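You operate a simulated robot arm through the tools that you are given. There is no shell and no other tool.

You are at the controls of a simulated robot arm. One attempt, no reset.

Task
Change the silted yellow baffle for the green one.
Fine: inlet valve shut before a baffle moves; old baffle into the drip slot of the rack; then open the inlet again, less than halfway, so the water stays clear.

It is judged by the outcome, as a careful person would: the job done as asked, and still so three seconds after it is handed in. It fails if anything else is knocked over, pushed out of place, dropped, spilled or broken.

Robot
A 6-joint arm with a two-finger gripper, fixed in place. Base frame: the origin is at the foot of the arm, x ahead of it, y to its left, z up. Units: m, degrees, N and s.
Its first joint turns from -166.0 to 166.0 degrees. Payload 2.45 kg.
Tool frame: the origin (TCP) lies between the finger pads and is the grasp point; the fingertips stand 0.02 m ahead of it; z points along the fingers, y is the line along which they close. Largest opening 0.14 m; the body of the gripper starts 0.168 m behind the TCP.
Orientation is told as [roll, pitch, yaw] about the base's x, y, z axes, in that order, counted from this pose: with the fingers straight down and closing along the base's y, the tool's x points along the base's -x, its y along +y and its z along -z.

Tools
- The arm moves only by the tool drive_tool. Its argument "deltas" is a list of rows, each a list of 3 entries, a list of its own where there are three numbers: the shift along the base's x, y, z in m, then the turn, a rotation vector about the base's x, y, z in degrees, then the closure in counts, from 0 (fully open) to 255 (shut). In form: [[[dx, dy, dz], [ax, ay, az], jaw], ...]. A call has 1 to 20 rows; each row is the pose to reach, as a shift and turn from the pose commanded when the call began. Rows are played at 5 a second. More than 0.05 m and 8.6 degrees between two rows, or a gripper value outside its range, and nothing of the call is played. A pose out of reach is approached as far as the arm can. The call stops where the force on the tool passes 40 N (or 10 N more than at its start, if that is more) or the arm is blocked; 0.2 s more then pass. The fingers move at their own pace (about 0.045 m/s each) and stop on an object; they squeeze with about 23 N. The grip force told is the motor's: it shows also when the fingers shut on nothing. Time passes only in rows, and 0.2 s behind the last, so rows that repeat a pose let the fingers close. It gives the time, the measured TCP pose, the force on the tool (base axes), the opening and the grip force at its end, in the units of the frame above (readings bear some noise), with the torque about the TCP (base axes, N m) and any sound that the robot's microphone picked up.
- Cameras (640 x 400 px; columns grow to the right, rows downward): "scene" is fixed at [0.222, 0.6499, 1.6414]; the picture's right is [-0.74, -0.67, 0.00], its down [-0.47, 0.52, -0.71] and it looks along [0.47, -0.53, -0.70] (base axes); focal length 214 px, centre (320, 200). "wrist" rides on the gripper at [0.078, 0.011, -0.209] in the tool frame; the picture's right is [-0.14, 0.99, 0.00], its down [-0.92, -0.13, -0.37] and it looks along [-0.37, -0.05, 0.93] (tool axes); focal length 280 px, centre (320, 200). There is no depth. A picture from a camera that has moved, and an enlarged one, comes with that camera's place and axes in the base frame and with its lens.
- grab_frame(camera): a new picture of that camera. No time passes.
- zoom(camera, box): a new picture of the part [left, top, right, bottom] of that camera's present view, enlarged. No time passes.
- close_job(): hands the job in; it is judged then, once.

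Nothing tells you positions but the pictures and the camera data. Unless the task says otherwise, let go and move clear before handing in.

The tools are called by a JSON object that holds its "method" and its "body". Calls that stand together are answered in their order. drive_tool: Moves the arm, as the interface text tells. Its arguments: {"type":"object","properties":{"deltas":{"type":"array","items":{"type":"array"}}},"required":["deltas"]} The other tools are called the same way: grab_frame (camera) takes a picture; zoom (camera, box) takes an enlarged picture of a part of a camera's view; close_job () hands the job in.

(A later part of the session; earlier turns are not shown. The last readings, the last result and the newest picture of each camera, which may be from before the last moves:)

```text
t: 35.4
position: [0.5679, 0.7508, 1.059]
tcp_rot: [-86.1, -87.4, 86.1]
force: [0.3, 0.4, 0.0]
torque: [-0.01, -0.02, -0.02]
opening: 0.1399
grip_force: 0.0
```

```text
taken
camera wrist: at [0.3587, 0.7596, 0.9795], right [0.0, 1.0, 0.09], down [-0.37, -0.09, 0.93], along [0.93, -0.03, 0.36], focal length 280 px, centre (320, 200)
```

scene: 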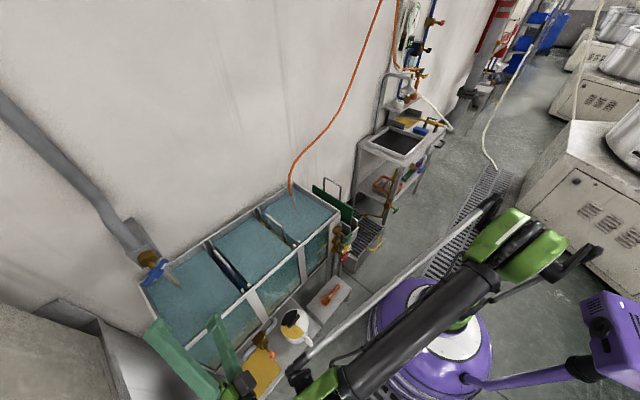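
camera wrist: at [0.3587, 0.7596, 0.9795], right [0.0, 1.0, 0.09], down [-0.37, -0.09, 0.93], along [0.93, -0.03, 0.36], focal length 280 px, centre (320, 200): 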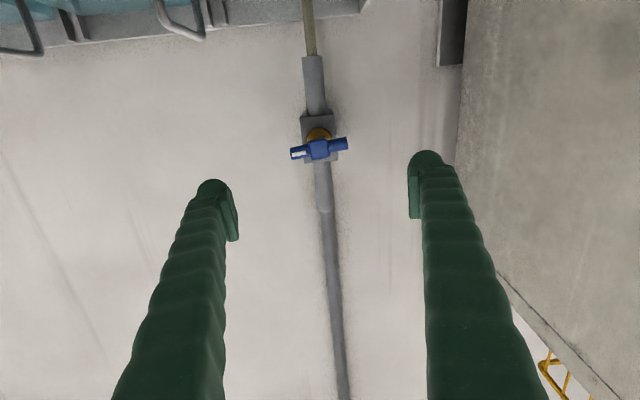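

The handle is now about 6° from crosswise and the stream has narrowed a little, so this is the closing direction. I'll roll the tool on to the opposite alignment for a second bite.

{"method": "drive_tool", "body": {"deltas": [[[0, 0, 0], [-8, 0, 0], 0], [[0, 0, 0], [-16, 0, 0], 0], [[0, 0, 0], [-24, 0, 0], 0], [[0, 0, 0], [-32, 0, 0], 0], [[0, 0, 0], [-40, 0, 0], 0], [[0, 0, 0], [-48, 0, 0], 0], [[0, 0, 0], [-56, 0, 0], 0], [[0, 0, 0], [-64, 0, 0], 0], [[0, 0, 0], [-72, 0, 0], 0], [[0, 0, 0], [-80, 0, 0], 0], [[0, 0, 0], [-88, 0, 0], 0], [[0, 0, 0], [-93, 0, 0], 0], [[0, 0, 0], [-93, 0, 0], 0]]}}

{"method": "grab_frame", "body": {"camera": "wrist"}}

{"method": "grab_frame", "body": {"camera": "scene"}}

```text
t: 38.2
position: [0.5687, 0.7517, 1.0586]
tcp_rot: [-90.0, 5.7, 89.8]
force: [0.4, -0.4, 0.4]
torque: [0.0, 0.0, 0.03]
opening: 0.1399
grip_force: 0.1
```

```text
taken
camera wrist: at [0.3585, 0.6743, 1.0546], right [0.0, 0.04, -1.0], down [-0.37, 0.93, 0.04], along [0.93, 0.37, 0.01], focal length 280 px, centre (320, 200)
```

wrist: 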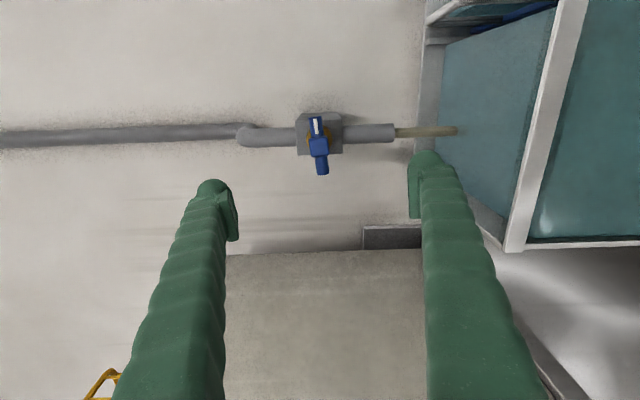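

```text
taken
```

scene: 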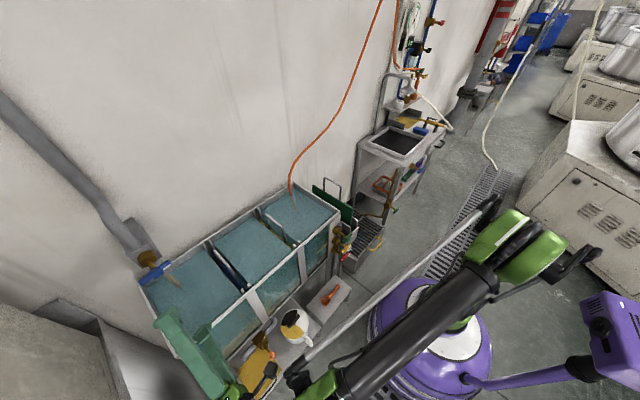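

Aligned at -96° roll. Advancing onto the handle again, then closing.

{"method": "drive_tool", "body": {"deltas": [[[0.04, 0, 0.001], [0, 0, 0], 0], [[0.08, 0, 0.001], [0, 0, 0], 0], [[0.12, 0, 0.001], [0, 0, 0], 0], [[0.16, 0, 0.001], [0, 0, 0], 0], [[0.185, 0, 0.001], [0, 0, 0], 0], [[0.198, 0, 0.001], [0, 0, 0], 0], [[0.198, 0, 0.001], [0, 0, 0], 150], [[0.198, 0, 0.001], [0, 0, 0], 200], [[0.198, 0, 0.001], [0, 0, 0], 255], [[0.198, 0, 0.001], [0, 0, 0], 255], [[0.198, 0, 0.001], [0, 0, 0], 255], [[0.198, 0, 0.001], [0, 0, 0], 255], [[0.198, 0, 0.001], [0, 0, 0], 255], [[0.198, 0, 0.001], [0, 0, 0], 255], [[0.198, 0, 0.001], [0, 0, 0], 255]]}}

{"method": "grab_frame", "body": {"camera": "wrist"}}

```text
t: 41.4
position: [0.7667, 0.7497, 1.0588]
tcp_rot: [-90.0, 5.5, 89.9]
force: [2.0, 1.5, 2.5]
torque: [0.0, 0.0, 0.02]
opening: 0.0147
grip_force: 38.5
```

```text
taken
camera wrist: at [0.5572, 0.6722, 1.0557], right [0.0, 0.04, -1.0], down [-0.37, 0.93, 0.04], along [0.93, 0.37, 0.02], focal length 280 px, centre (320, 200)
```

wrist: 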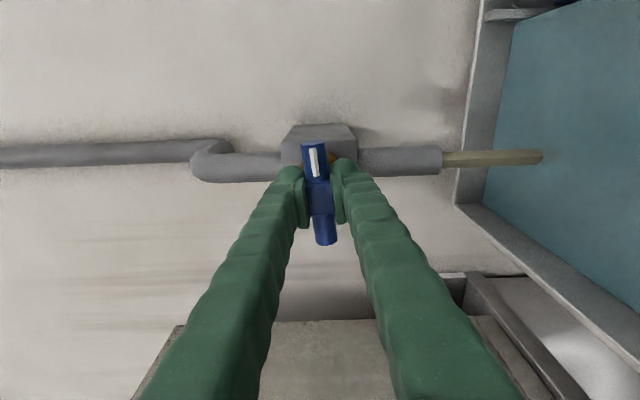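

Gripped cleanly with almost no side load. Continuing the closing turn (+x), in small steps so I can watch the stream and feel for the stop.

{"method": "drive_tool", "body": {"deltas": [[[0, 0, 0], [3, 0, 0], 255], [[0, 0, 0], [6, 0, 0], 255], [[0, 0, 0], [6, 0, 0], 255]]}}

{"method": "grab_frame", "body": {"camera": "wrist"}}

{"method": "zoom", "body": {"camera": "wrist", "box": [400, 120, 560, 190]}}

```text
t: 42.2
position: [0.7667, 0.7498, 1.0593]
tcp_rot: [-90.0, -0.4, 89.7]
force: [-2.0, -5.1, 0.6]
torque: [-0.5, 0.02, -0.11]
opening: 0.0147
grip_force: 40.4
```

```text
taken
camera wrist: at [0.5572, 0.6732, 1.0475], right [0.0, 0.15, -0.99], down [-0.36, 0.92, 0.14], along [0.93, 0.36, 0.05], focal length 280 px, centre (320, 200)
```

wrist: 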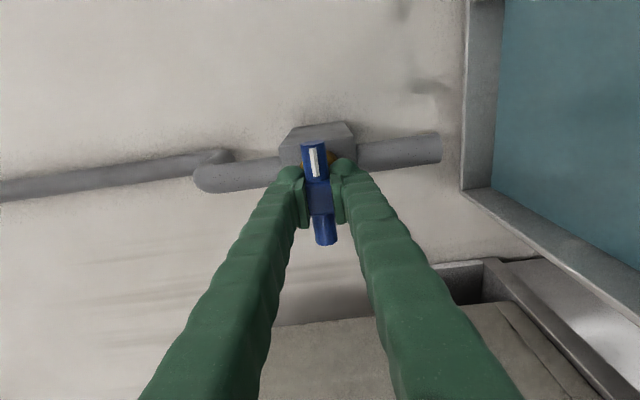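

```text
4.00 times, centred on (480, 155) of wrist
camera zoom: at [0.5572, 0.6732, 1.0475], right [0.0, 0.15, -0.99], down [-0.36, 0.92, 0.14], along [0.93, 0.36, 0.05], focal length 1122 px, centre (-320, 380)
```

zoom: 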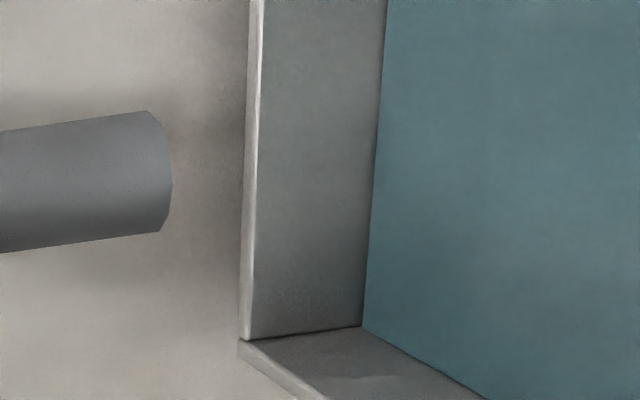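

The stream has vanished with the handle crosswise, and a -0.5 Nm torque shows it is against its stop. I'll nudge 1° more to seat it, relax, and release.

{"method": "drive_tool", "body": {"deltas": [[[0, 0, 0], [1, 0, 0], 255], [[0, 0, 0], [1, 0, 0], 255], [[0, 0, 0], [0, 0, 0], 255], [[0, 0, 0], [0, 0, 0], 150], [[0, 0, 0], [0, 0, 0], 50], [[0, 0, 0], [0, 0, 0], 0], [[0, 0, 0], [0, 0, 0], 0], [[0, 0, 0], [0, 0, 0], 0], [[0, 0, 0], [0, 0, 0], 0], [[-0.04, 0, 0], [0, 0, 0], 0], [[-0.08, 0, 0], [0, 0, 0], 0], [[-0.12, 0, 0], [0, 0, 0], 0], [[-0.16, 0, 0], [0, 0, 0], 0], [[-0.2, 0, 0], [0, 0, 0], 0]]}}

{"method": "grab_frame", "body": {"camera": "wrist"}}

{"method": "zoom", "body": {"camera": "scene", "box": [120, 230, 220, 300]}}

```text
t: 45.2
position: [0.5628, 0.7514, 1.0624]
tcp_rot: [-90.0, -0.4, 89.7]
force: [0.0, -0.2, 0.0]
torque: [0.02, -0.03, -0.01]
opening: 0.1397
grip_force: 0.1
```

```text
taken
camera wrist: at [0.3532, 0.6743, 1.0495], right [0.0, 0.14, -0.99], down [-0.36, 0.92, 0.13], along [0.93, 0.36, 0.05], focal length 280 px, centre (320, 200)
```

wrist: 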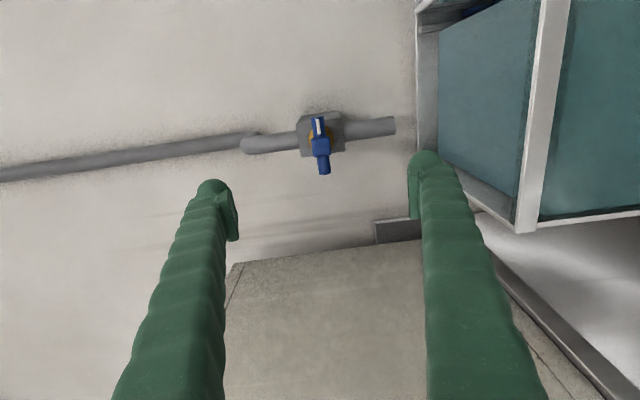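

```text
5.71 times, centred on (170, 265) of scene
camera zoom: at [0.222, 0.6499, 1.6414], right [-0.74, -0.67, 0.0], down [-0.47, 0.52, -0.71], along [0.47, -0.53, -0.7], focal length 1226 px, centre (1177, -171)
```

zoom: 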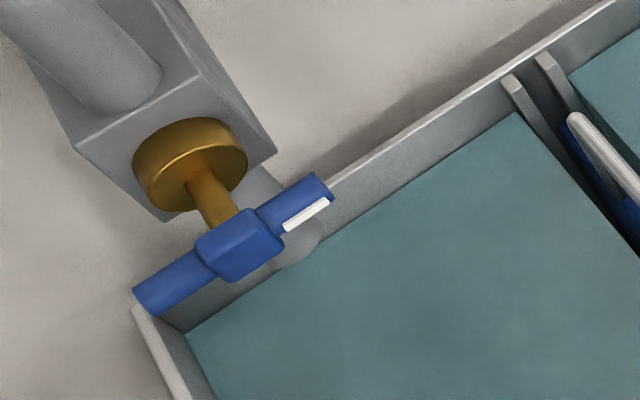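

The inlet is shut and the stream is gone. Now I'll swing the tool back to pointing down and move toward the yellow baffle's handle, near (0.79, 0.325, 0.89).

{"method": "drive_tool", "body": {"deltas": [[[-0.01, -0.01, 0.01], [7.5, 0, 0], 0], [[-0.02, -0.03, 0.03], [15, 0, 0], 0], [[-0.03, -0.05, 0.05], [22.5, 0, 0], 0], [[-0.04, -0.07, 0.07], [30, 0, 0], 0], [[-0.05, -0.09, 0.09], [37.5, 0, 0], 0], [[-0.06, -0.11, 0.11], [45, 0, 0], 0], [[-0.07, -0.13, 0.13], [52.5, 0, 0], 0], [[-0.08, -0.15, 0.14], [60, 0, 0], 0], [[-0.08, -0.17, 0.15], [67.5, 0, 0], 0], [[-0.08, -0.19, 0.16], [75, 0, 0], 0], [[-0.08, -0.21, 0.17], [82.5, 0, 0], 0], [[-0.08, -0.23, 0.18], [89.6, 0, 0], 0], [[-0.08, -0.23, 0.18], [89.6, 0, 0], 0]]}}

{"method": "grab_frame", "body": {"camera": "wrist"}}

```text
t: 48.0
position: [0.487, 0.5213, 1.2371]
tcp_rot: [29.3, -89.9, -29.3]
force: [-0.4, 0.4, 0.5]
torque: [0.01, -0.01, -0.01]
opening: 0.1397
grip_force: 0.1
```

```text
taken
camera wrist: at [0.2776, 0.5336, 1.1602], right [0.0, 0.99, 0.14], down [-0.37, -0.13, 0.92], along [0.93, -0.05, 0.36], focal length 280 px, centre (320, 200)
```

wrist: 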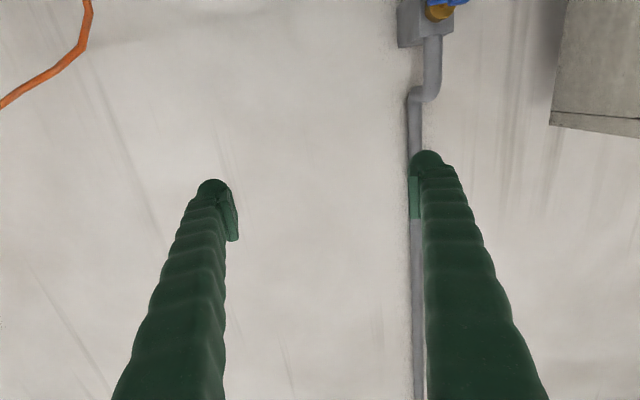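

Now tilting upright while moving over toward the yellow handle.

{"method": "drive_tool", "body": {"deltas": [[[0.01, -0.015, 0.005], [0, 7.5, 0], 0], [[0.02, -0.03, 0.01], [0, 15, 0], 0], [[0.03, -0.045, 0.01], [0, 22.5, 0], 0], [[0.04, -0.06, 0.01], [0, 30, 0], 0], [[0.05, -0.08, 0.01], [0, 37.5, 0], 0], [[0.06, -0.1, 0.01], [0, 45, 0], 0], [[0.07, -0.12, 0.01], [0, 52.5, 0], 0], [[0.08, -0.135, 0.01], [0, 60, 0], 0], [[0.09, -0.15, 0.01], [0, 67.5, 0], 0], [[0.1, -0.165, 0.01], [0, 75, 0], 0], [[0.11, -0.18, 0.01], [0, 82.5, 0], 0], [[0.12, -0.196, 0.01], [0, 89.9, 0], 0], [[0.12, -0.196, 0.01], [0, 89.9, 0], 0]]}}

{"method": "grab_frame", "body": {"camera": "wrist"}}

{"method": "grab_frame", "body": {"camera": "scene"}}

```text
t: 50.8
position: [0.6055, 0.3252, 1.2493]
tcp_rot: [0.0, 0.1, 0.0]
force: [0.3, 0.5, 0.0]
torque: [0.0, -0.02, 0.02]
opening: 0.1399
grip_force: 0.0
```

```text
taken
camera wrist: at [0.5283, 0.337, 1.4574], right [0.14, 0.99, 0.0], down [0.92, -0.13, 0.37], along [0.36, -0.05, -0.93], focal length 280 px, centre (320, 200)
```

wrist: 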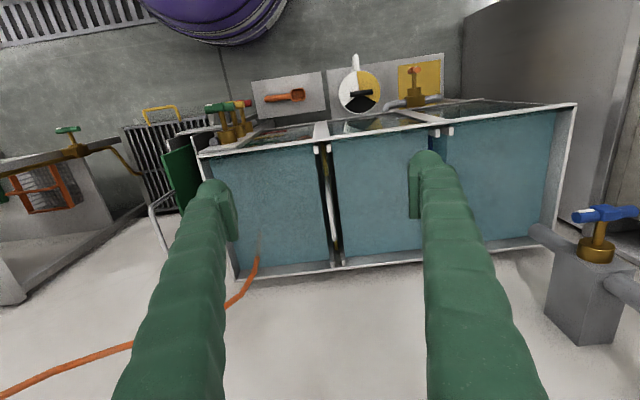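

```text
taken
```

scene: 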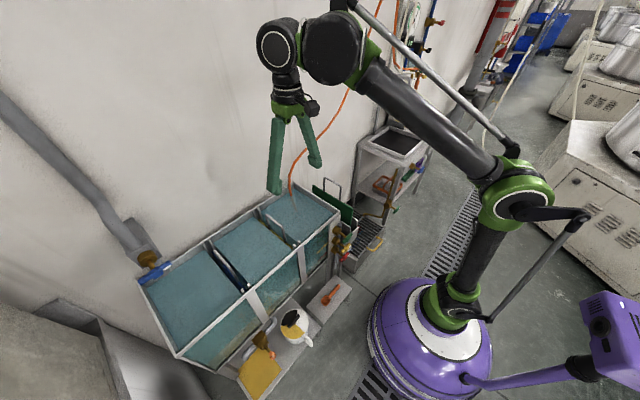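

The tool is upright again. I'll zoom on the yellow baffle and its guides from here.

{"method": "zoom", "body": {"camera": "wrist", "box": [270, 120, 390, 280]}}

{"method": "zoom", "body": {"camera": "wrist", "box": [290, 130, 370, 180]}}

{"method": "zoom", "body": {"camera": "wrist", "box": [290, 220, 370, 270]}}

{"method": "zoom", "body": {"camera": "scene", "box": [250, 195, 314, 245]}}

{"method": "zoom", "body": {"camera": "wrist", "box": [120, 95, 260, 255]}}

```text
2.50 times, centred on (330, 200) of wrist
camera zoom: at [0.5283, 0.337, 1.4574], right [0.14, 0.99, 0.0], down [0.92, -0.13, 0.37], along [0.36, -0.05, -0.93], focal length 701 px, centre (295, 200)
```

zoom: 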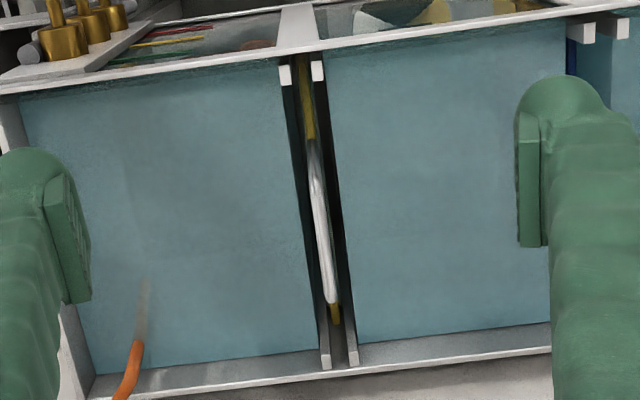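

```text
8.00 times, centred on (330, 155) of wrist
camera zoom: at [0.5283, 0.337, 1.4574], right [0.14, 0.99, 0.0], down [0.92, -0.13, 0.37], along [0.36, -0.05, -0.93], focal length 2243 px, centre (240, 560)
```

zoom: 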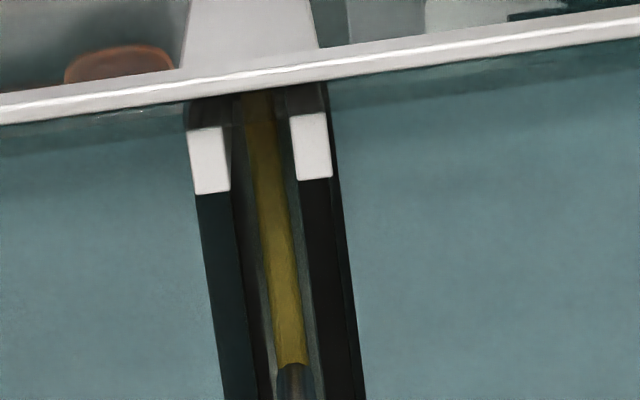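

```text
8.00 times, centred on (330, 245) of wrist
camera zoom: at [0.5283, 0.337, 1.4574], right [0.14, 0.99, 0.0], down [0.92, -0.13, 0.37], along [0.36, -0.05, -0.93], focal length 2243 px, centre (240, -160)
```

zoom: 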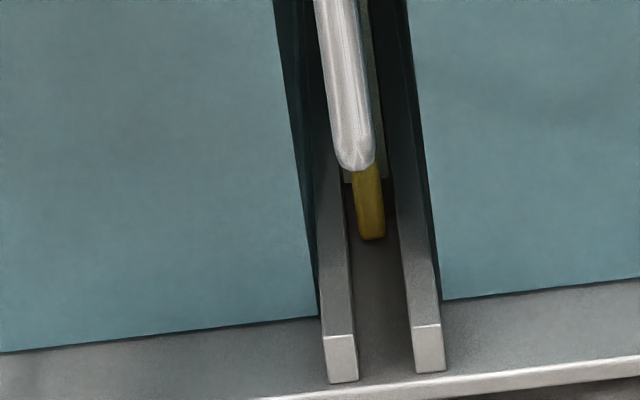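

```text
8.00 times, centred on (282, 220) of scene
camera zoom: at [0.222, 0.6499, 1.6414], right [-0.74, -0.67, 0.0], down [-0.47, 0.52, -0.71], along [0.47, -0.53, -0.7], focal length 1716 px, centre (624, 40)
```

zoom: 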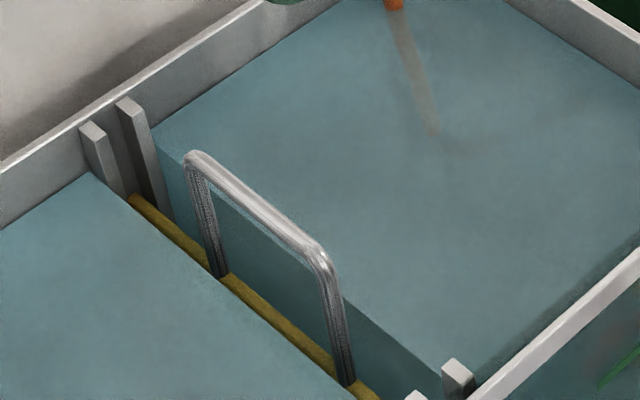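

```text
2.50 times, centred on (190, 175) of wrist
camera zoom: at [0.5283, 0.337, 1.4574], right [0.14, 0.99, 0.0], down [0.92, -0.13, 0.37], along [0.36, -0.05, -0.93], focal length 701 px, centre (645, 262)
```

zoom: 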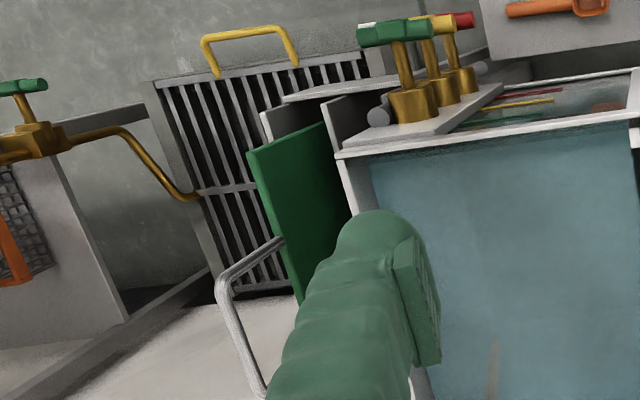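

The yellow baffle sits in a channel centred on y ≈ 0.325. Its handle bar spans x ≈ 0.73–0.86 with the top at z ≈ 0.89. I'll move above its centre and check alignment.

{"method": "drive_tool", "body": {"deltas": [[[0.03, 0, -0.03], [0, 0, 0], 0], [[0.06, 0, -0.06], [0, 0, 0], 0], [[0.09, 0, -0.09], [0, 0, 0], 0], [[0.12, 0, -0.12], [0, 0, 0], 0], [[0.15, 0, -0.15], [0, 0, 0], 0], [[0.17, 0, -0.19], [0, 0, 0], 0], [[0.185, 0, -0.22], [0, 0, 0], 0], [[0.185, 0, -0.25], [0, 0, 0], 0], [[0.185, 0, -0.27], [0, 0, 0], 0], [[0.185, 0, -0.27], [0, 0, 0], 0]]}}

{"method": "grab_frame", "body": {"camera": "wrist"}}

{"method": "zoom", "body": {"camera": "scene", "box": [220, 130, 350, 250]}}

```text
t: 53.0
position: [0.7907, 0.3232, 0.9793]
tcp_rot: [0.1, 0.1, 0.0]
force: [0.3, 0.6, 0.0]
torque: [0.02, -0.02, -0.01]
opening: 0.1399
grip_force: 0.1
```

```text
taken
camera wrist: at [0.7127, 0.3363, 1.1874], right [0.14, 0.99, 0.0], down [0.92, -0.13, 0.37], along [0.36, -0.05, -0.93], focal length 280 px, centre (320, 200)
```

wrist: 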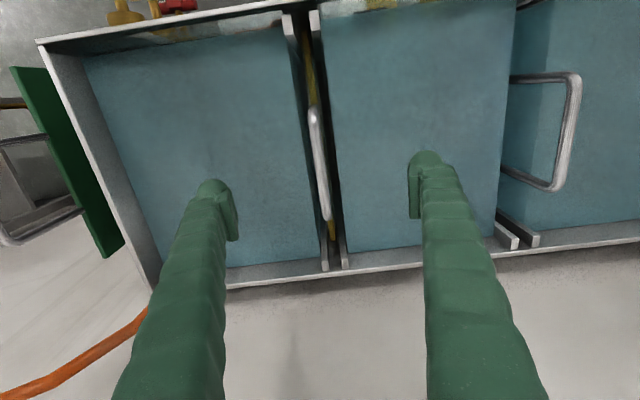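

```text
3.33 times, centred on (285, 190) of scene
camera zoom: at [0.222, 0.6499, 1.6414], right [-0.74, -0.67, 0.0], down [-0.47, 0.52, -0.71], along [0.47, -0.53, -0.7], focal length 715 px, centre (437, 233)
```

zoom: 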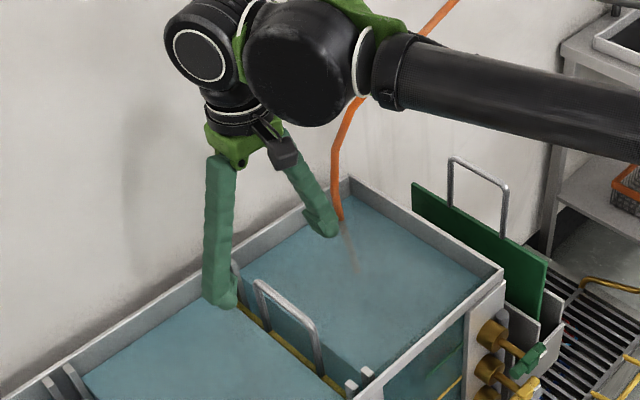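

The bar is centred between the fingers at x ≈ 0.79, y ≈ 0.325. Descending to the bar and closing.

{"method": "drive_tool", "body": {"deltas": [[[0, 0, -0.03], [0, 0, 0], 0], [[0, 0, -0.06], [0, 0, 0], 0], [[0, 0, -0.085], [0, 0, 0], 0], [[0.002, 0, -0.094], [0, 0, 0], 0], [[0.002, 0, -0.094], [0, 0, 0], 0]]}}

{"method": "grab_frame", "body": {"camera": "wrist"}}

{"method": "zoom", "body": {"camera": "scene", "box": [230, 150, 320, 240]}}

```text
t: 54.2
position: [0.7912, 0.326, 0.8864]
tcp_rot: [0.0, 0.1, 0.0]
force: [0.6, 0.2, -0.7]
torque: [-0.03, 0.03, -0.01]
opening: 0.1402
grip_force: 0.1
```

```text
taken
camera wrist: at [0.7138, 0.3385, 1.0942], right [0.14, 0.99, 0.0], down [0.92, -0.13, 0.37], along [0.36, -0.05, -0.93], focal length 280 px, centre (320, 200)
```

wrist: 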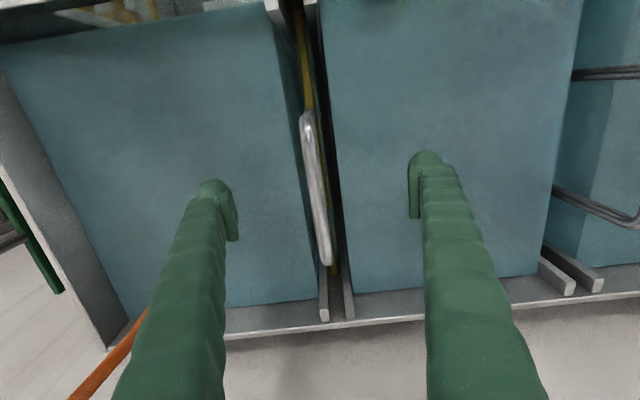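

```text
4.44 times, centred on (275, 195) of scene
camera zoom: at [0.222, 0.6499, 1.6414], right [-0.74, -0.67, 0.0], down [-0.47, 0.52, -0.71], along [0.47, -0.53, -0.7], focal length 953 px, centre (520, 222)
```

zoom: 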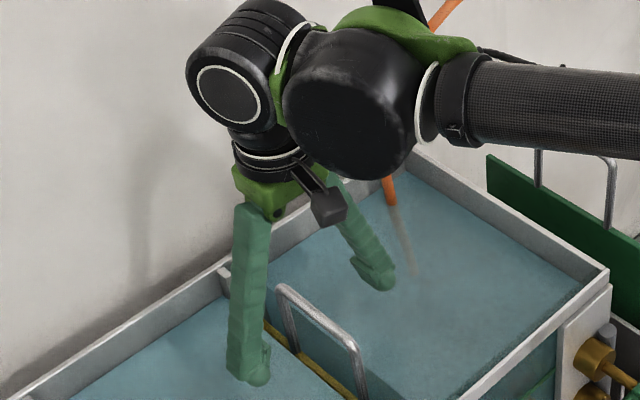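

The bar is about 2 mm to the -y side of centre, so I'll shift slightly and close on it.

{"method": "drive_tool", "body": {"deltas": [[[0, -0.002, 0], [0, 0, 0], 0], [[0, -0.002, 0], [0, 0, 0], 150], [[0, -0.002, 0], [0, 0, 0], 200], [[0, -0.002, 0], [0, 0, 0], 255], [[0, -0.002, 0], [0, 0, 0], 255], [[0, -0.002, 0], [0, 0, 0], 255], [[0, -0.002, 0], [0, 0, 0], 255], [[0, -0.002, 0], [0, 0, 0], 255], [[0, -0.002, 0], [0, 0, 0], 255], [[0, -0.002, 0], [0, 0, 0], 255]]}}

{"method": "grab_frame", "body": {"camera": "wrist"}}

{"method": "zoom", "body": {"camera": "scene", "box": [230, 150, 320, 240]}}

```text
t: 56.4
position: [0.7917, 0.3248, 0.8863]
tcp_rot: [0.0, 0.1, -0.1]
force: [-1.0, -0.2, -0.6]
torque: [0.01, 0.01, -0.01]
opening: 0.0064
grip_force: 22.6
```

```text
taken
camera wrist: at [0.7143, 0.3361, 1.0945], right [0.14, 0.99, 0.0], down [0.92, -0.13, 0.37], along [0.36, -0.05, -0.93], focal length 280 px, centre (320, 200)
```

wrist: 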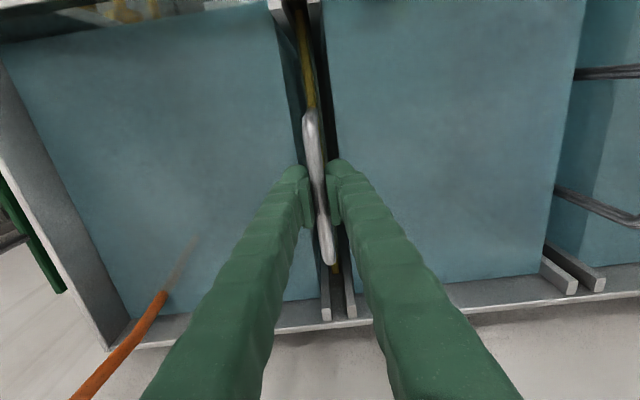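

```text
4.44 times, centred on (275, 195) of scene
camera zoom: at [0.222, 0.6499, 1.6414], right [-0.74, -0.67, 0.0], down [-0.47, 0.52, -0.71], along [0.47, -0.53, -0.7], focal length 953 px, centre (520, 222)
```

zoom: 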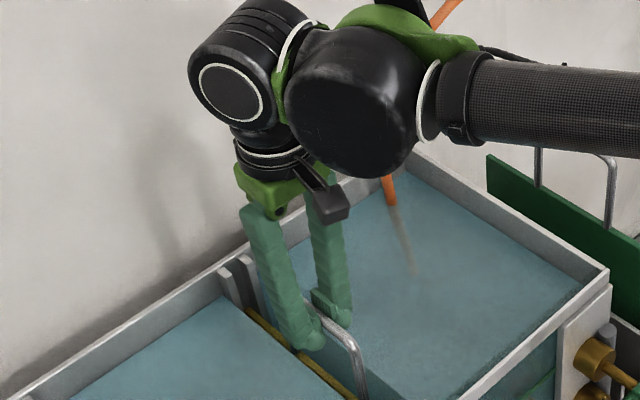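

The fingers are holding the bar at a 6.4 mm opening, with the inlet shut. I'll lift slowly and straight up, watching the load.

{"method": "drive_tool", "body": {"deltas": [[[0, 0, 0.005], [0, 0, 0], 255], [[0, 0, 0.01], [0, 0, 0], 255], [[0, 0, 0.02], [0, 0, 0], 255], [[0, 0, 0.03], [0, 0, 0], 255], [[0, 0, 0.03], [0, 0, 0], 255]]}}

{"method": "grab_frame", "body": {"camera": "wrist"}}

{"method": "zoom", "body": {"camera": "scene", "box": [230, 150, 320, 240]}}

```text
t: 57.6
position: [0.7934, 0.3242, 0.9158]
tcp_rot: [0.0, 0.1, 0.1]
force: [-0.1, -0.4, -9.7]
torque: [-0.02, 0.03, 0.01]
opening: 0.0066
grip_force: 23.2
```

```text
taken
camera wrist: at [0.7155, 0.337, 1.1241], right [0.14, 0.99, 0.0], down [0.92, -0.13, 0.37], along [0.36, -0.05, -0.93], focal length 280 px, centre (320, 200)
```

wrist: 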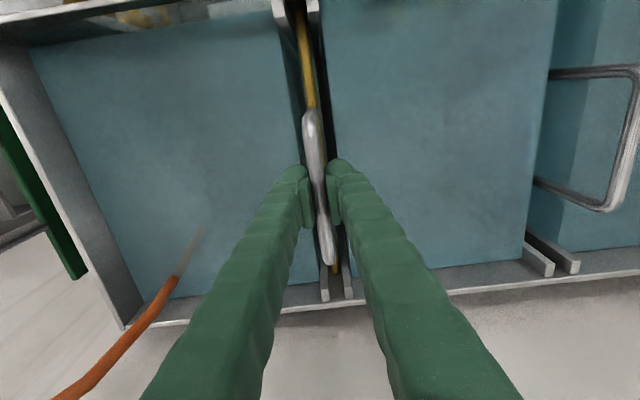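

```text
4.44 times, centred on (275, 195) of scene
camera zoom: at [0.222, 0.6499, 1.6414], right [-0.74, -0.67, 0.0], down [-0.47, 0.52, -0.71], along [0.47, -0.53, -0.7], focal length 953 px, centre (520, 222)
```

zoom: 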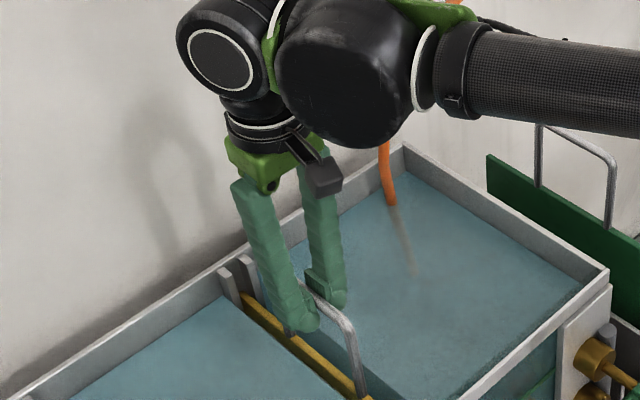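

It's coming up freely at about 1 kg and well balanced. I'll keep lifting straight up.

{"method": "drive_tool", "body": {"deltas": [[[0, 0, 0.02], [0, 0, 0], 255], [[0, 0, 0.04], [0, 0, 0], 255], [[0, 0, 0.06], [0, 0, 0], 255], [[0, 0, 0.08], [0, 0, 0], 255], [[0, 0, 0.1], [0, 0, 0], 255], [[0, 0, 0.12], [0, 0, 0], 255], [[0, 0, 0.14], [0, 0, 0], 255], [[0, 0, 0.16], [0, 0, 0], 255], [[0, 0, 0.18], [0, 0, 0], 255], [[0, 0, 0.18], [0, 0, 0], 255]]}}

{"method": "grab_frame", "body": {"camera": "wrist"}}

{"method": "grab_frame", "body": {"camera": "scene"}}

{"method": "zoom", "body": {"camera": "scene", "box": [230, 110, 350, 240]}}

```text
t: 59.8
position: [0.7913, 0.3244, 1.0949]
tcp_rot: [0.0, 0.2, 0.0]
force: [0.3, 0.4, -9.3]
torque: [0.0, 0.07, 0.01]
opening: 0.0069
grip_force: 22.5
```

```text
taken
camera wrist: at [0.7144, 0.3354, 1.3037], right [0.14, 0.99, 0.0], down [0.92, -0.13, 0.37], along [0.36, -0.05, -0.93], focal length 280 px, centre (320, 200)
```

wrist: 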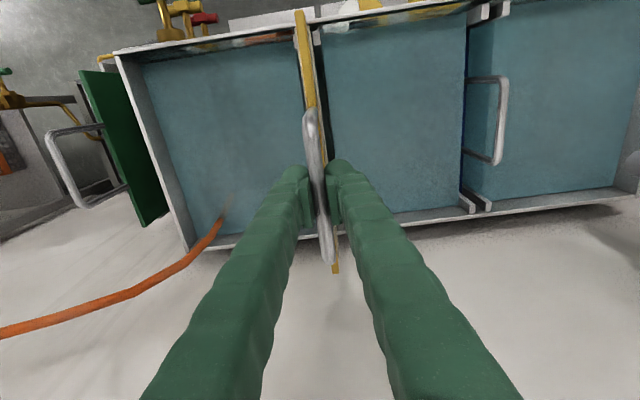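

```text
taken
```

scene: 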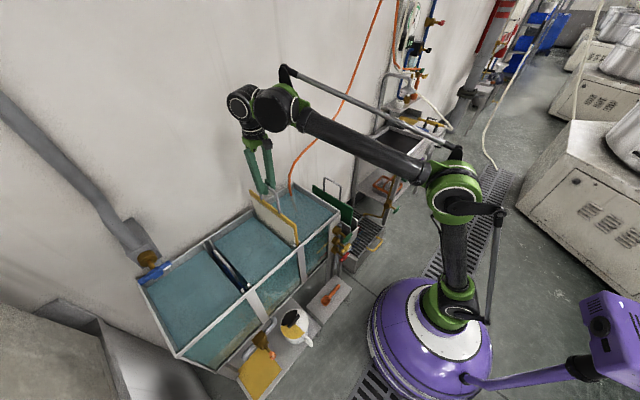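

```text
3.08 times, centred on (290, 175) of scene
camera zoom: at [0.222, 0.6499, 1.6414], right [-0.74, -0.67, 0.0], down [-0.47, 0.52, -0.71], along [0.47, -0.53, -0.7], focal length 660 px, centre (412, 277)
```

zoom: 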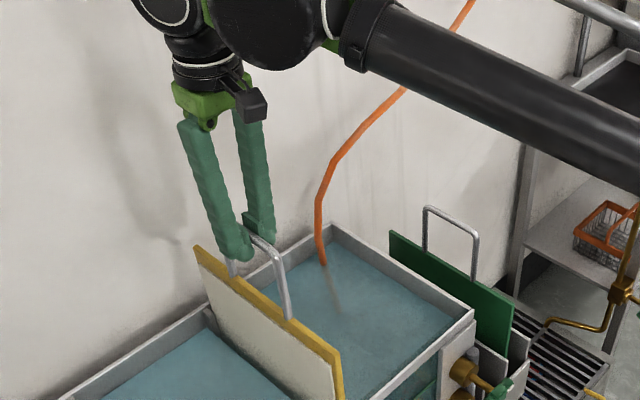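

The baffle is rising cleanly between its guides, and its left face is coated with pale silt. I'll keep lifting until the bottom edge clears the rim.

{"method": "drive_tool", "body": {"deltas": [[[0, 0, 0.02], [0, 0, 0], 255], [[0, 0, 0.04], [0, 0, 0], 255], [[0, 0, 0.06], [0, 0, 0], 255], [[0, 0, 0.08], [0, 0, 0], 255], [[0, 0, 0.1], [0, 0, 0], 255], [[0, 0, 0.12], [0, 0, 0], 255], [[0, 0, 0.14], [0, 0, 0], 255], [[0, 0, 0.16], [0, 0, 0], 255], [[0, 0, 0.16], [0, 0, 0], 255]]}}

{"method": "grab_frame", "body": {"camera": "wrist"}}

{"method": "zoom", "body": {"camera": "scene", "box": [220, 70, 370, 260]}}

```text
t: 61.8
position: [0.7813, 0.3189, 1.2432]
tcp_rot: [0.1, 0.2, 0.0]
force: [0.8, 0.4, -10.9]
torque: [0.02, 0.06, 0.0]
opening: 0.0069
grip_force: 23.3
out of reach, approached as far as the arm can: row 8, 9
```

```text
taken
camera wrist: at [0.7049, 0.3312, 1.4505], right [0.14, 0.99, 0.0], down [0.92, -0.13, 0.37], along [0.36, -0.05, -0.93], focal length 280 px, centre (320, 200)
```

wrist: 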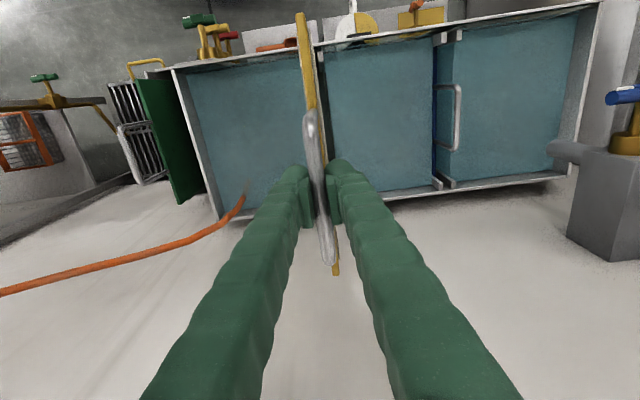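

```text
2.11 times, centred on (295, 165) of scene
camera zoom: at [0.222, 0.6499, 1.6414], right [-0.74, -0.67, 0.0], down [-0.47, 0.52, -0.71], along [0.47, -0.53, -0.7], focal length 452 px, centre (373, 274)
```

zoom: 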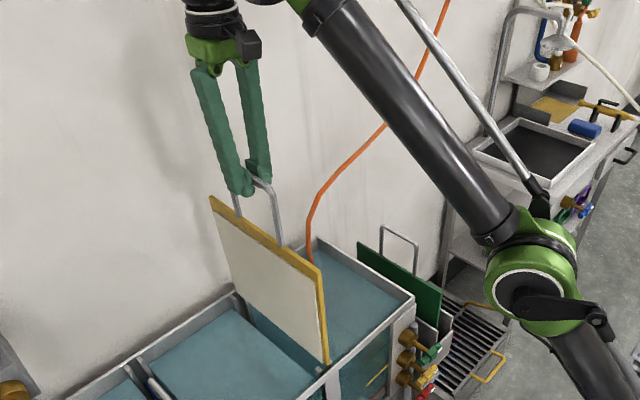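

The arm is at its upward reach limit here, with the plate's bottom close to rim height. I'll check how much clearance there actually is.

{"method": "zoom", "body": {"camera": "scene", "box": [320, 200, 400, 250]}}

{"method": "zoom", "body": {"camera": "scene", "box": [300, 195, 364, 275]}}

{"method": "zoom", "body": {"camera": "scene", "box": [255, 195, 335, 265]}}

{"method": "zoom", "body": {"camera": "wrist", "box": [270, 0, 370, 100]}}

{"method": "zoom", "body": {"camera": "wrist", "box": [290, 160, 370, 300]}}

```text
8.00 times, centred on (360, 225) of scene
camera zoom: at [0.222, 0.6499, 1.6414], right [-0.74, -0.67, 0.0], down [-0.47, 0.52, -0.71], along [0.47, -0.53, -0.7], focal length 1716 px, centre (0, 0)
```

zoom: 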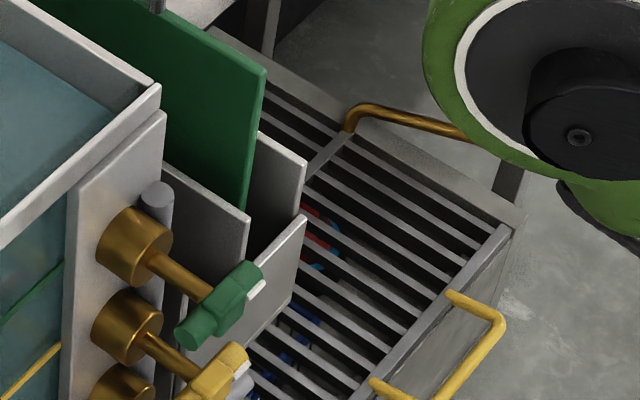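

```text
5.00 times, centred on (332, 235) of scene
camera zoom: at [0.222, 0.6499, 1.6414], right [-0.74, -0.67, 0.0], down [-0.47, 0.52, -0.71], along [0.47, -0.53, -0.7], focal length 1072 px, centre (260, 25)
```

zoom: 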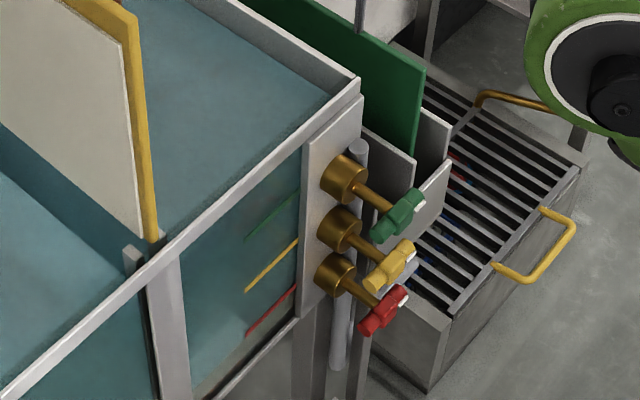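

```text
5.71 times, centred on (295, 230) of scene
camera zoom: at [0.222, 0.6499, 1.6414], right [-0.74, -0.67, 0.0], down [-0.47, 0.52, -0.71], along [0.47, -0.53, -0.7], focal length 1226 px, centre (463, 29)
```

zoom: 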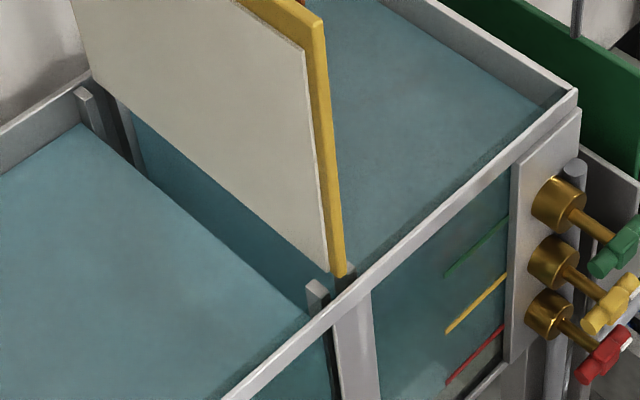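

```text
4.00 times, centred on (320, 50) of wrist
camera zoom: at [0.7049, 0.3312, 1.4505], right [0.14, 0.99, 0.0], down [0.92, -0.13, 0.37], along [0.36, -0.05, -0.93], focal length 1122 px, centre (320, 800)
```

zoom: 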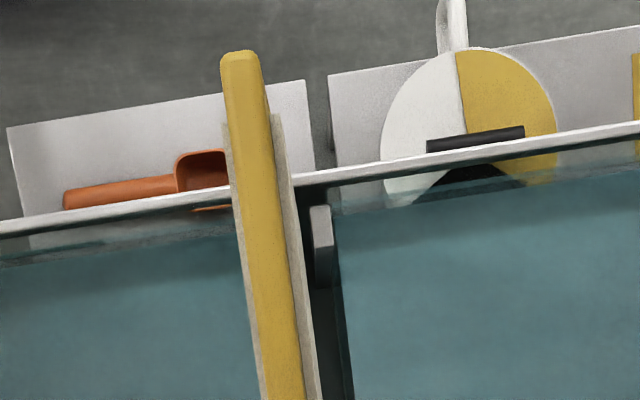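

```text
2.86 times, centred on (330, 230) of wrist
camera zoom: at [0.7049, 0.3312, 1.4505], right [0.14, 0.99, 0.0], down [0.92, -0.13, 0.37], along [0.36, -0.05, -0.93], focal length 801 px, centre (291, 114)
```

zoom: 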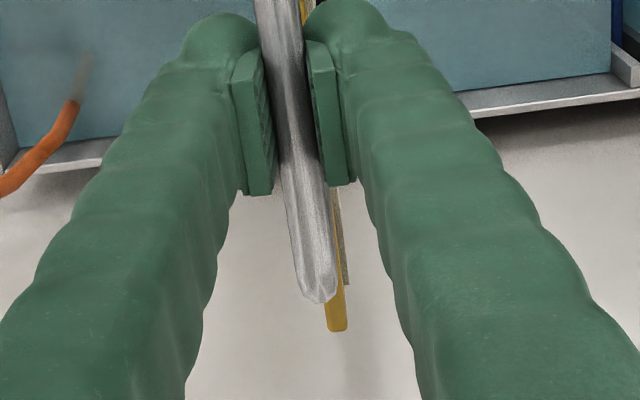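

The plate's bottom is only about level with the rim at full reach, so I need a few more centimetres. Leaning the wrist back toward the robot, with the plate tilting in its own plane, frees height. I'll first lower slightly to re-centre in the guides.

{"method": "drive_tool", "body": {"deltas": [[[0, 0, -0.01], [0, 0, 0], 255], [[0, 0, -0.02], [0, 0, 0], 255], [[0, 0, -0.02], [0, 0, 0], 255]]}}

{"method": "zoom", "body": {"camera": "scene", "box": [255, 195, 335, 265]}}

```text
t: 62.6
position: [0.7794, 0.318, 1.2224]
tcp_rot: [-0.1, 0.0, 0.0]
force: [-3.3, -0.1, 18.4]
torque: [-0.01, 0.05, -0.05]
opening: 0.0063
grip_force: 22.8
```

```text
5.71 times, centred on (295, 230) of scene
camera zoom: at [0.222, 0.6499, 1.6414], right [-0.74, -0.67, 0.0], down [-0.47, 0.52, -0.71], along [0.47, -0.53, -0.7], focal length 1226 px, centre (463, 29)
```

zoom: 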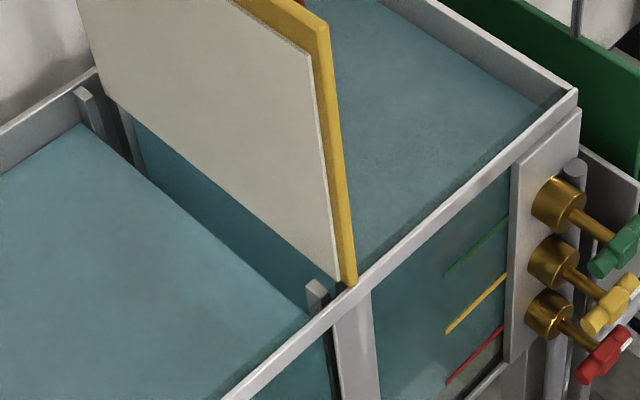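

The plate's lower edge touched the top of a guide when lowered 2 cm, so at full height it actually has about 2 cm of clearance. I'll lift back off and ease toward the robot while rising.

{"method": "drive_tool", "body": {"deltas": [[[0, 0, 0.01], [0, 0, 0], 255], [[0, 0, 0.02], [0, 0, 0], 255], [[0, 0, 0.02], [0, 0, 0], 255]]}}

{"method": "zoom", "body": {"camera": "scene", "box": [255, 195, 335, 265]}}

{"method": "grab_frame", "body": {"camera": "wrist"}}

```text
t: 63.4
position: [0.7815, 0.318, 1.2424]
tcp_rot: [0.0, 0.1, 0.0]
force: [0.0, -0.3, -8.7]
torque: [0.0, 0.04, -0.04]
opening: 0.006
grip_force: 23.6
```

```text
5.71 times, centred on (295, 230) of scene
camera zoom: at [0.222, 0.6499, 1.6414], right [-0.74, -0.67, 0.0], down [-0.47, 0.52, -0.71], along [0.47, -0.53, -0.7], focal length 1226 px, centre (463, 29)
```

zoom: 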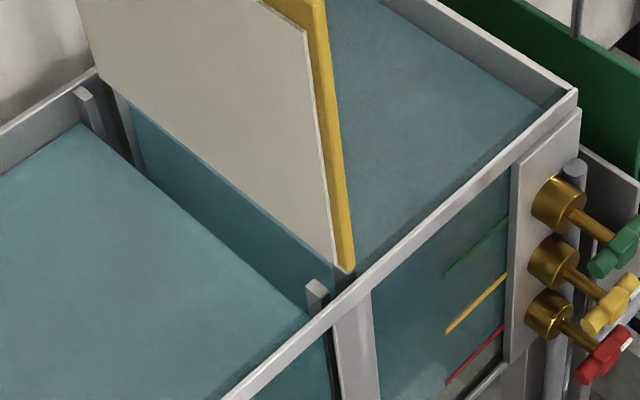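

```text
taken
camera wrist: at [0.7048, 0.33, 1.4505], right [0.14, 0.99, 0.0], down [0.92, -0.13, 0.37], along [0.36, -0.05, -0.93], focal length 280 px, centre (320, 200)
```

wrist: 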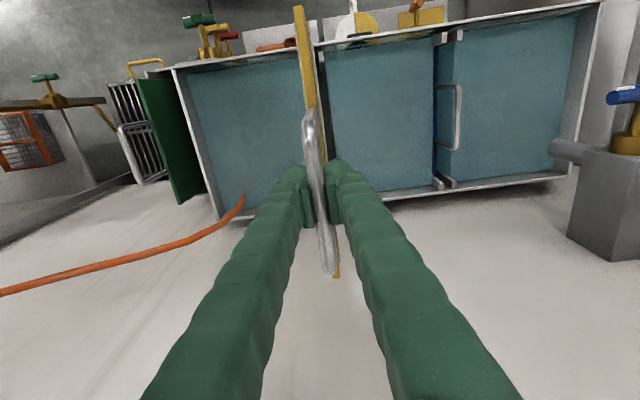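

It's clear of the guides. Moving toward the robot while rising, then I'll check clearance over the front rim.

{"method": "drive_tool", "body": {"deltas": [[[-0.006, 0, 0.004], [0, 0, 0], 255], [[-0.014, 0, 0.012], [0, 0, 0], 255], [[-0.024, 0, 0.02], [0, 0, 0], 255], [[-0.036, 0, 0.03], [0, 0, 0], 255], [[-0.05, 0, 0.04], [0, 0, 0], 255], [[-0.065, 0, 0.05], [0, 0, 0], 255], [[-0.08, 0, 0.055], [0, 0, 0], 255], [[-0.08, 0, 0.055], [0, 0, 0], 255]]}}

{"method": "zoom", "body": {"camera": "scene", "box": [220, 90, 380, 290]}}

{"method": "grab_frame", "body": {"camera": "wrist"}}

```text
t: 65.2
position: [0.7008, 0.3198, 1.2961]
tcp_rot: [0.1, 0.1, -0.1]
force: [-0.8, -0.1, -9.9]
torque: [-0.04, 0.03, 0.01]
opening: 0.0062
grip_force: 22.9
```

```text
2.00 times, centred on (300, 190) of scene
camera zoom: at [0.222, 0.6499, 1.6414], right [-0.74, -0.67, 0.0], down [-0.47, 0.52, -0.71], along [0.47, -0.53, -0.7], focal length 429 px, centre (360, 220)
```

zoom: 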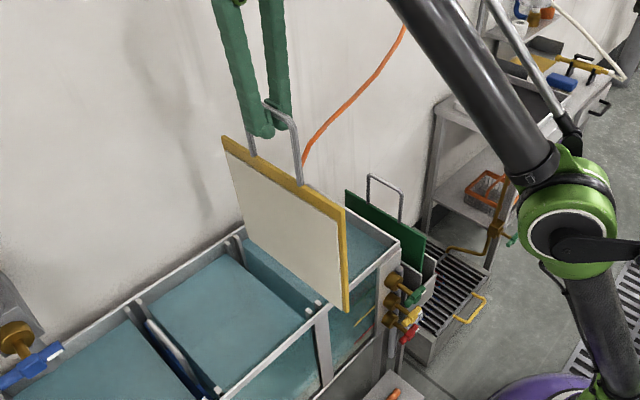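

```text
taken
camera wrist: at [0.6237, 0.3317, 1.5035], right [0.14, 0.99, 0.0], down [0.92, -0.13, 0.37], along [0.36, -0.05, -0.93], focal length 280 px, centre (320, 200)
```

wrist: 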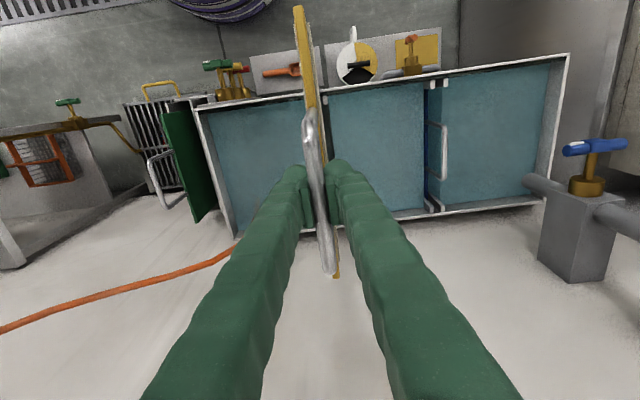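

The yellow baffle is clear of the tank. From my measurements the empty rack slot lies between y ≈ -0.040 and +0.029, with green in the slot centred at -0.076. I'll carry yellow across at this height and line up above the empty slot.

{"method": "drive_tool", "body": {"deltas": [[[0, -0.03, 0], [0, 0, 0], 255], [[0, -0.06, 0], [0, 0, 0], 255], [[0, -0.09, 0], [0, 0, 0], 255], [[0, -0.12, 0], [0, 0, 0], 255], [[0, -0.15, 0], [0, 0, 0], 255], [[0, -0.18, 0], [0, 0, 0], 255], [[0, -0.21, 0], [0, 0, 0], 255], [[0, -0.24, 0], [0, 0, 0], 255], [[0, -0.27, 0], [0, 0, 0], 255], [[0, -0.295, 0], [0, 0, 0], 255], [[0, -0.315, 0], [0, 0, 0], 255], [[0, -0.315, 0], [0, 0, 0], 255], [[0, -0.315, 0], [0, 0, 0], 255]]}}

{"method": "grab_frame", "body": {"camera": "wrist"}}

{"method": "zoom", "body": {"camera": "scene", "box": [260, 90, 420, 290]}}

```text
t: 68.0
position: [0.7023, 0.0045, 1.2968]
tcp_rot: [0.0, 0.0, 0.0]
force: [0.1, -0.2, -8.5]
torque: [0.06, 0.03, 0.0]
opening: 0.0061
grip_force: 23.1
```

```text
taken
camera wrist: at [0.6242, 0.0157, 1.5043], right [0.14, 0.99, 0.0], down [0.92, -0.13, 0.37], along [0.36, -0.05, -0.93], focal length 280 px, centre (320, 200)
```

wrist: 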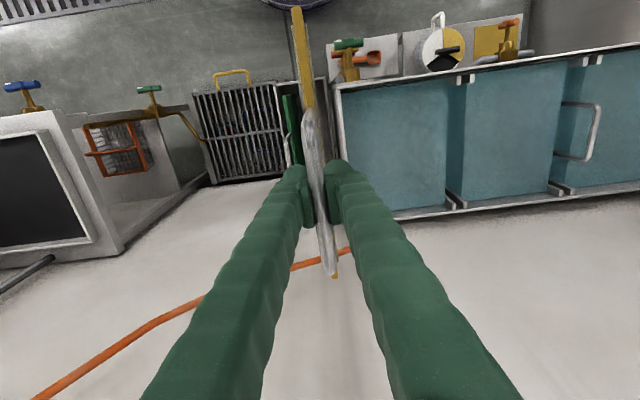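

```text
2.00 times, centred on (340, 190) of scene
camera zoom: at [0.222, 0.6499, 1.6414], right [-0.74, -0.67, 0.0], down [-0.47, 0.52, -0.71], along [0.47, -0.53, -0.7], focal length 429 px, centre (280, 220)
```

zoom: 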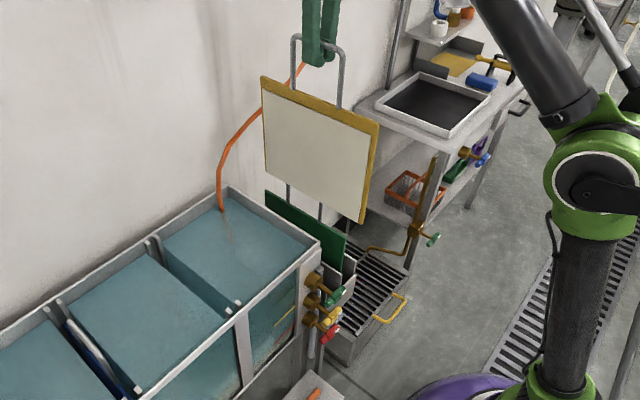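

Yellow is hanging above the rack area, well clear of everything. I'll zoom to confirm its position relative to the slots and green.

{"method": "zoom", "body": {"camera": "wrist", "box": [260, 60, 360, 200]}}

{"method": "zoom", "body": {"camera": "wrist", "box": [270, 70, 350, 120]}}

{"method": "zoom", "body": {"camera": "scene", "box": [310, 175, 374, 255]}}

```text
2.86 times, centred on (310, 130) of wrist
camera zoom: at [0.6242, 0.0157, 1.5043], right [0.14, 0.99, 0.0], down [0.92, -0.13, 0.37], along [0.36, -0.05, -0.93], focal length 801 px, centre (349, 400)
```

zoom: 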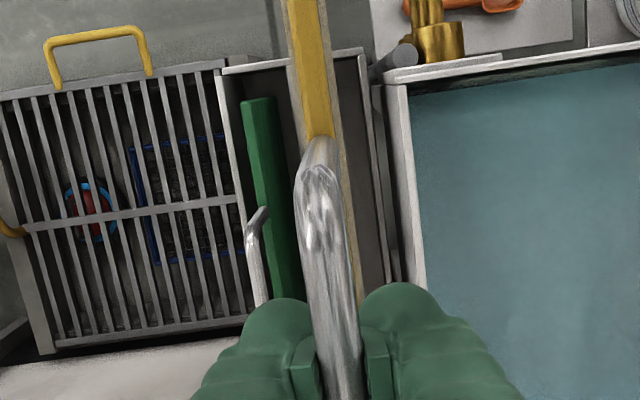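

```text
8.00 times, centred on (310, 95) of wrist
camera zoom: at [0.6242, 0.0157, 1.5043], right [0.14, 0.99, 0.0], down [0.92, -0.13, 0.37], along [0.36, -0.05, -0.93], focal length 2243 px, centre (400, 1040)
```

zoom: 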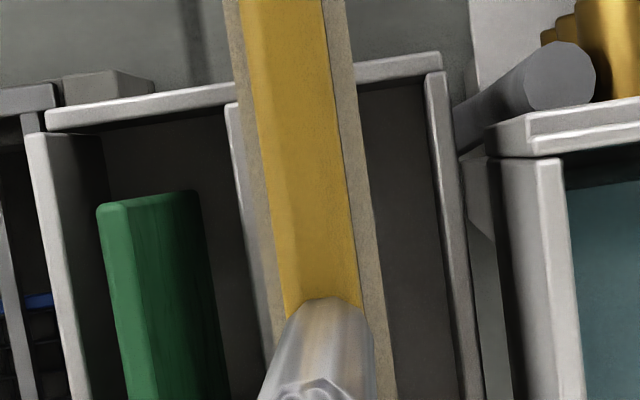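

```text
5.00 times, centred on (342, 215) of scene
camera zoom: at [0.222, 0.6499, 1.6414], right [-0.74, -0.67, 0.0], down [-0.47, 0.52, -0.71], along [0.47, -0.53, -0.7], focal length 1072 px, centre (210, 125)
```

zoom: 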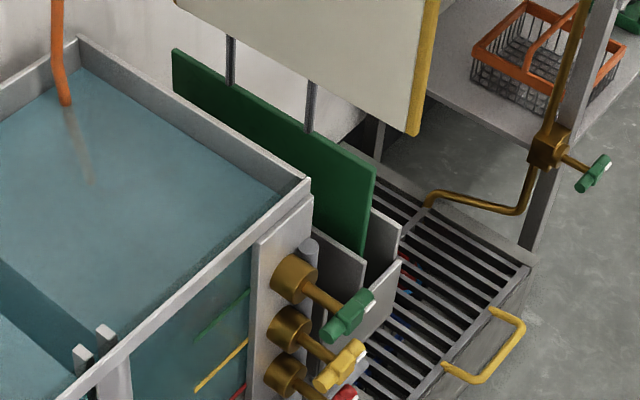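

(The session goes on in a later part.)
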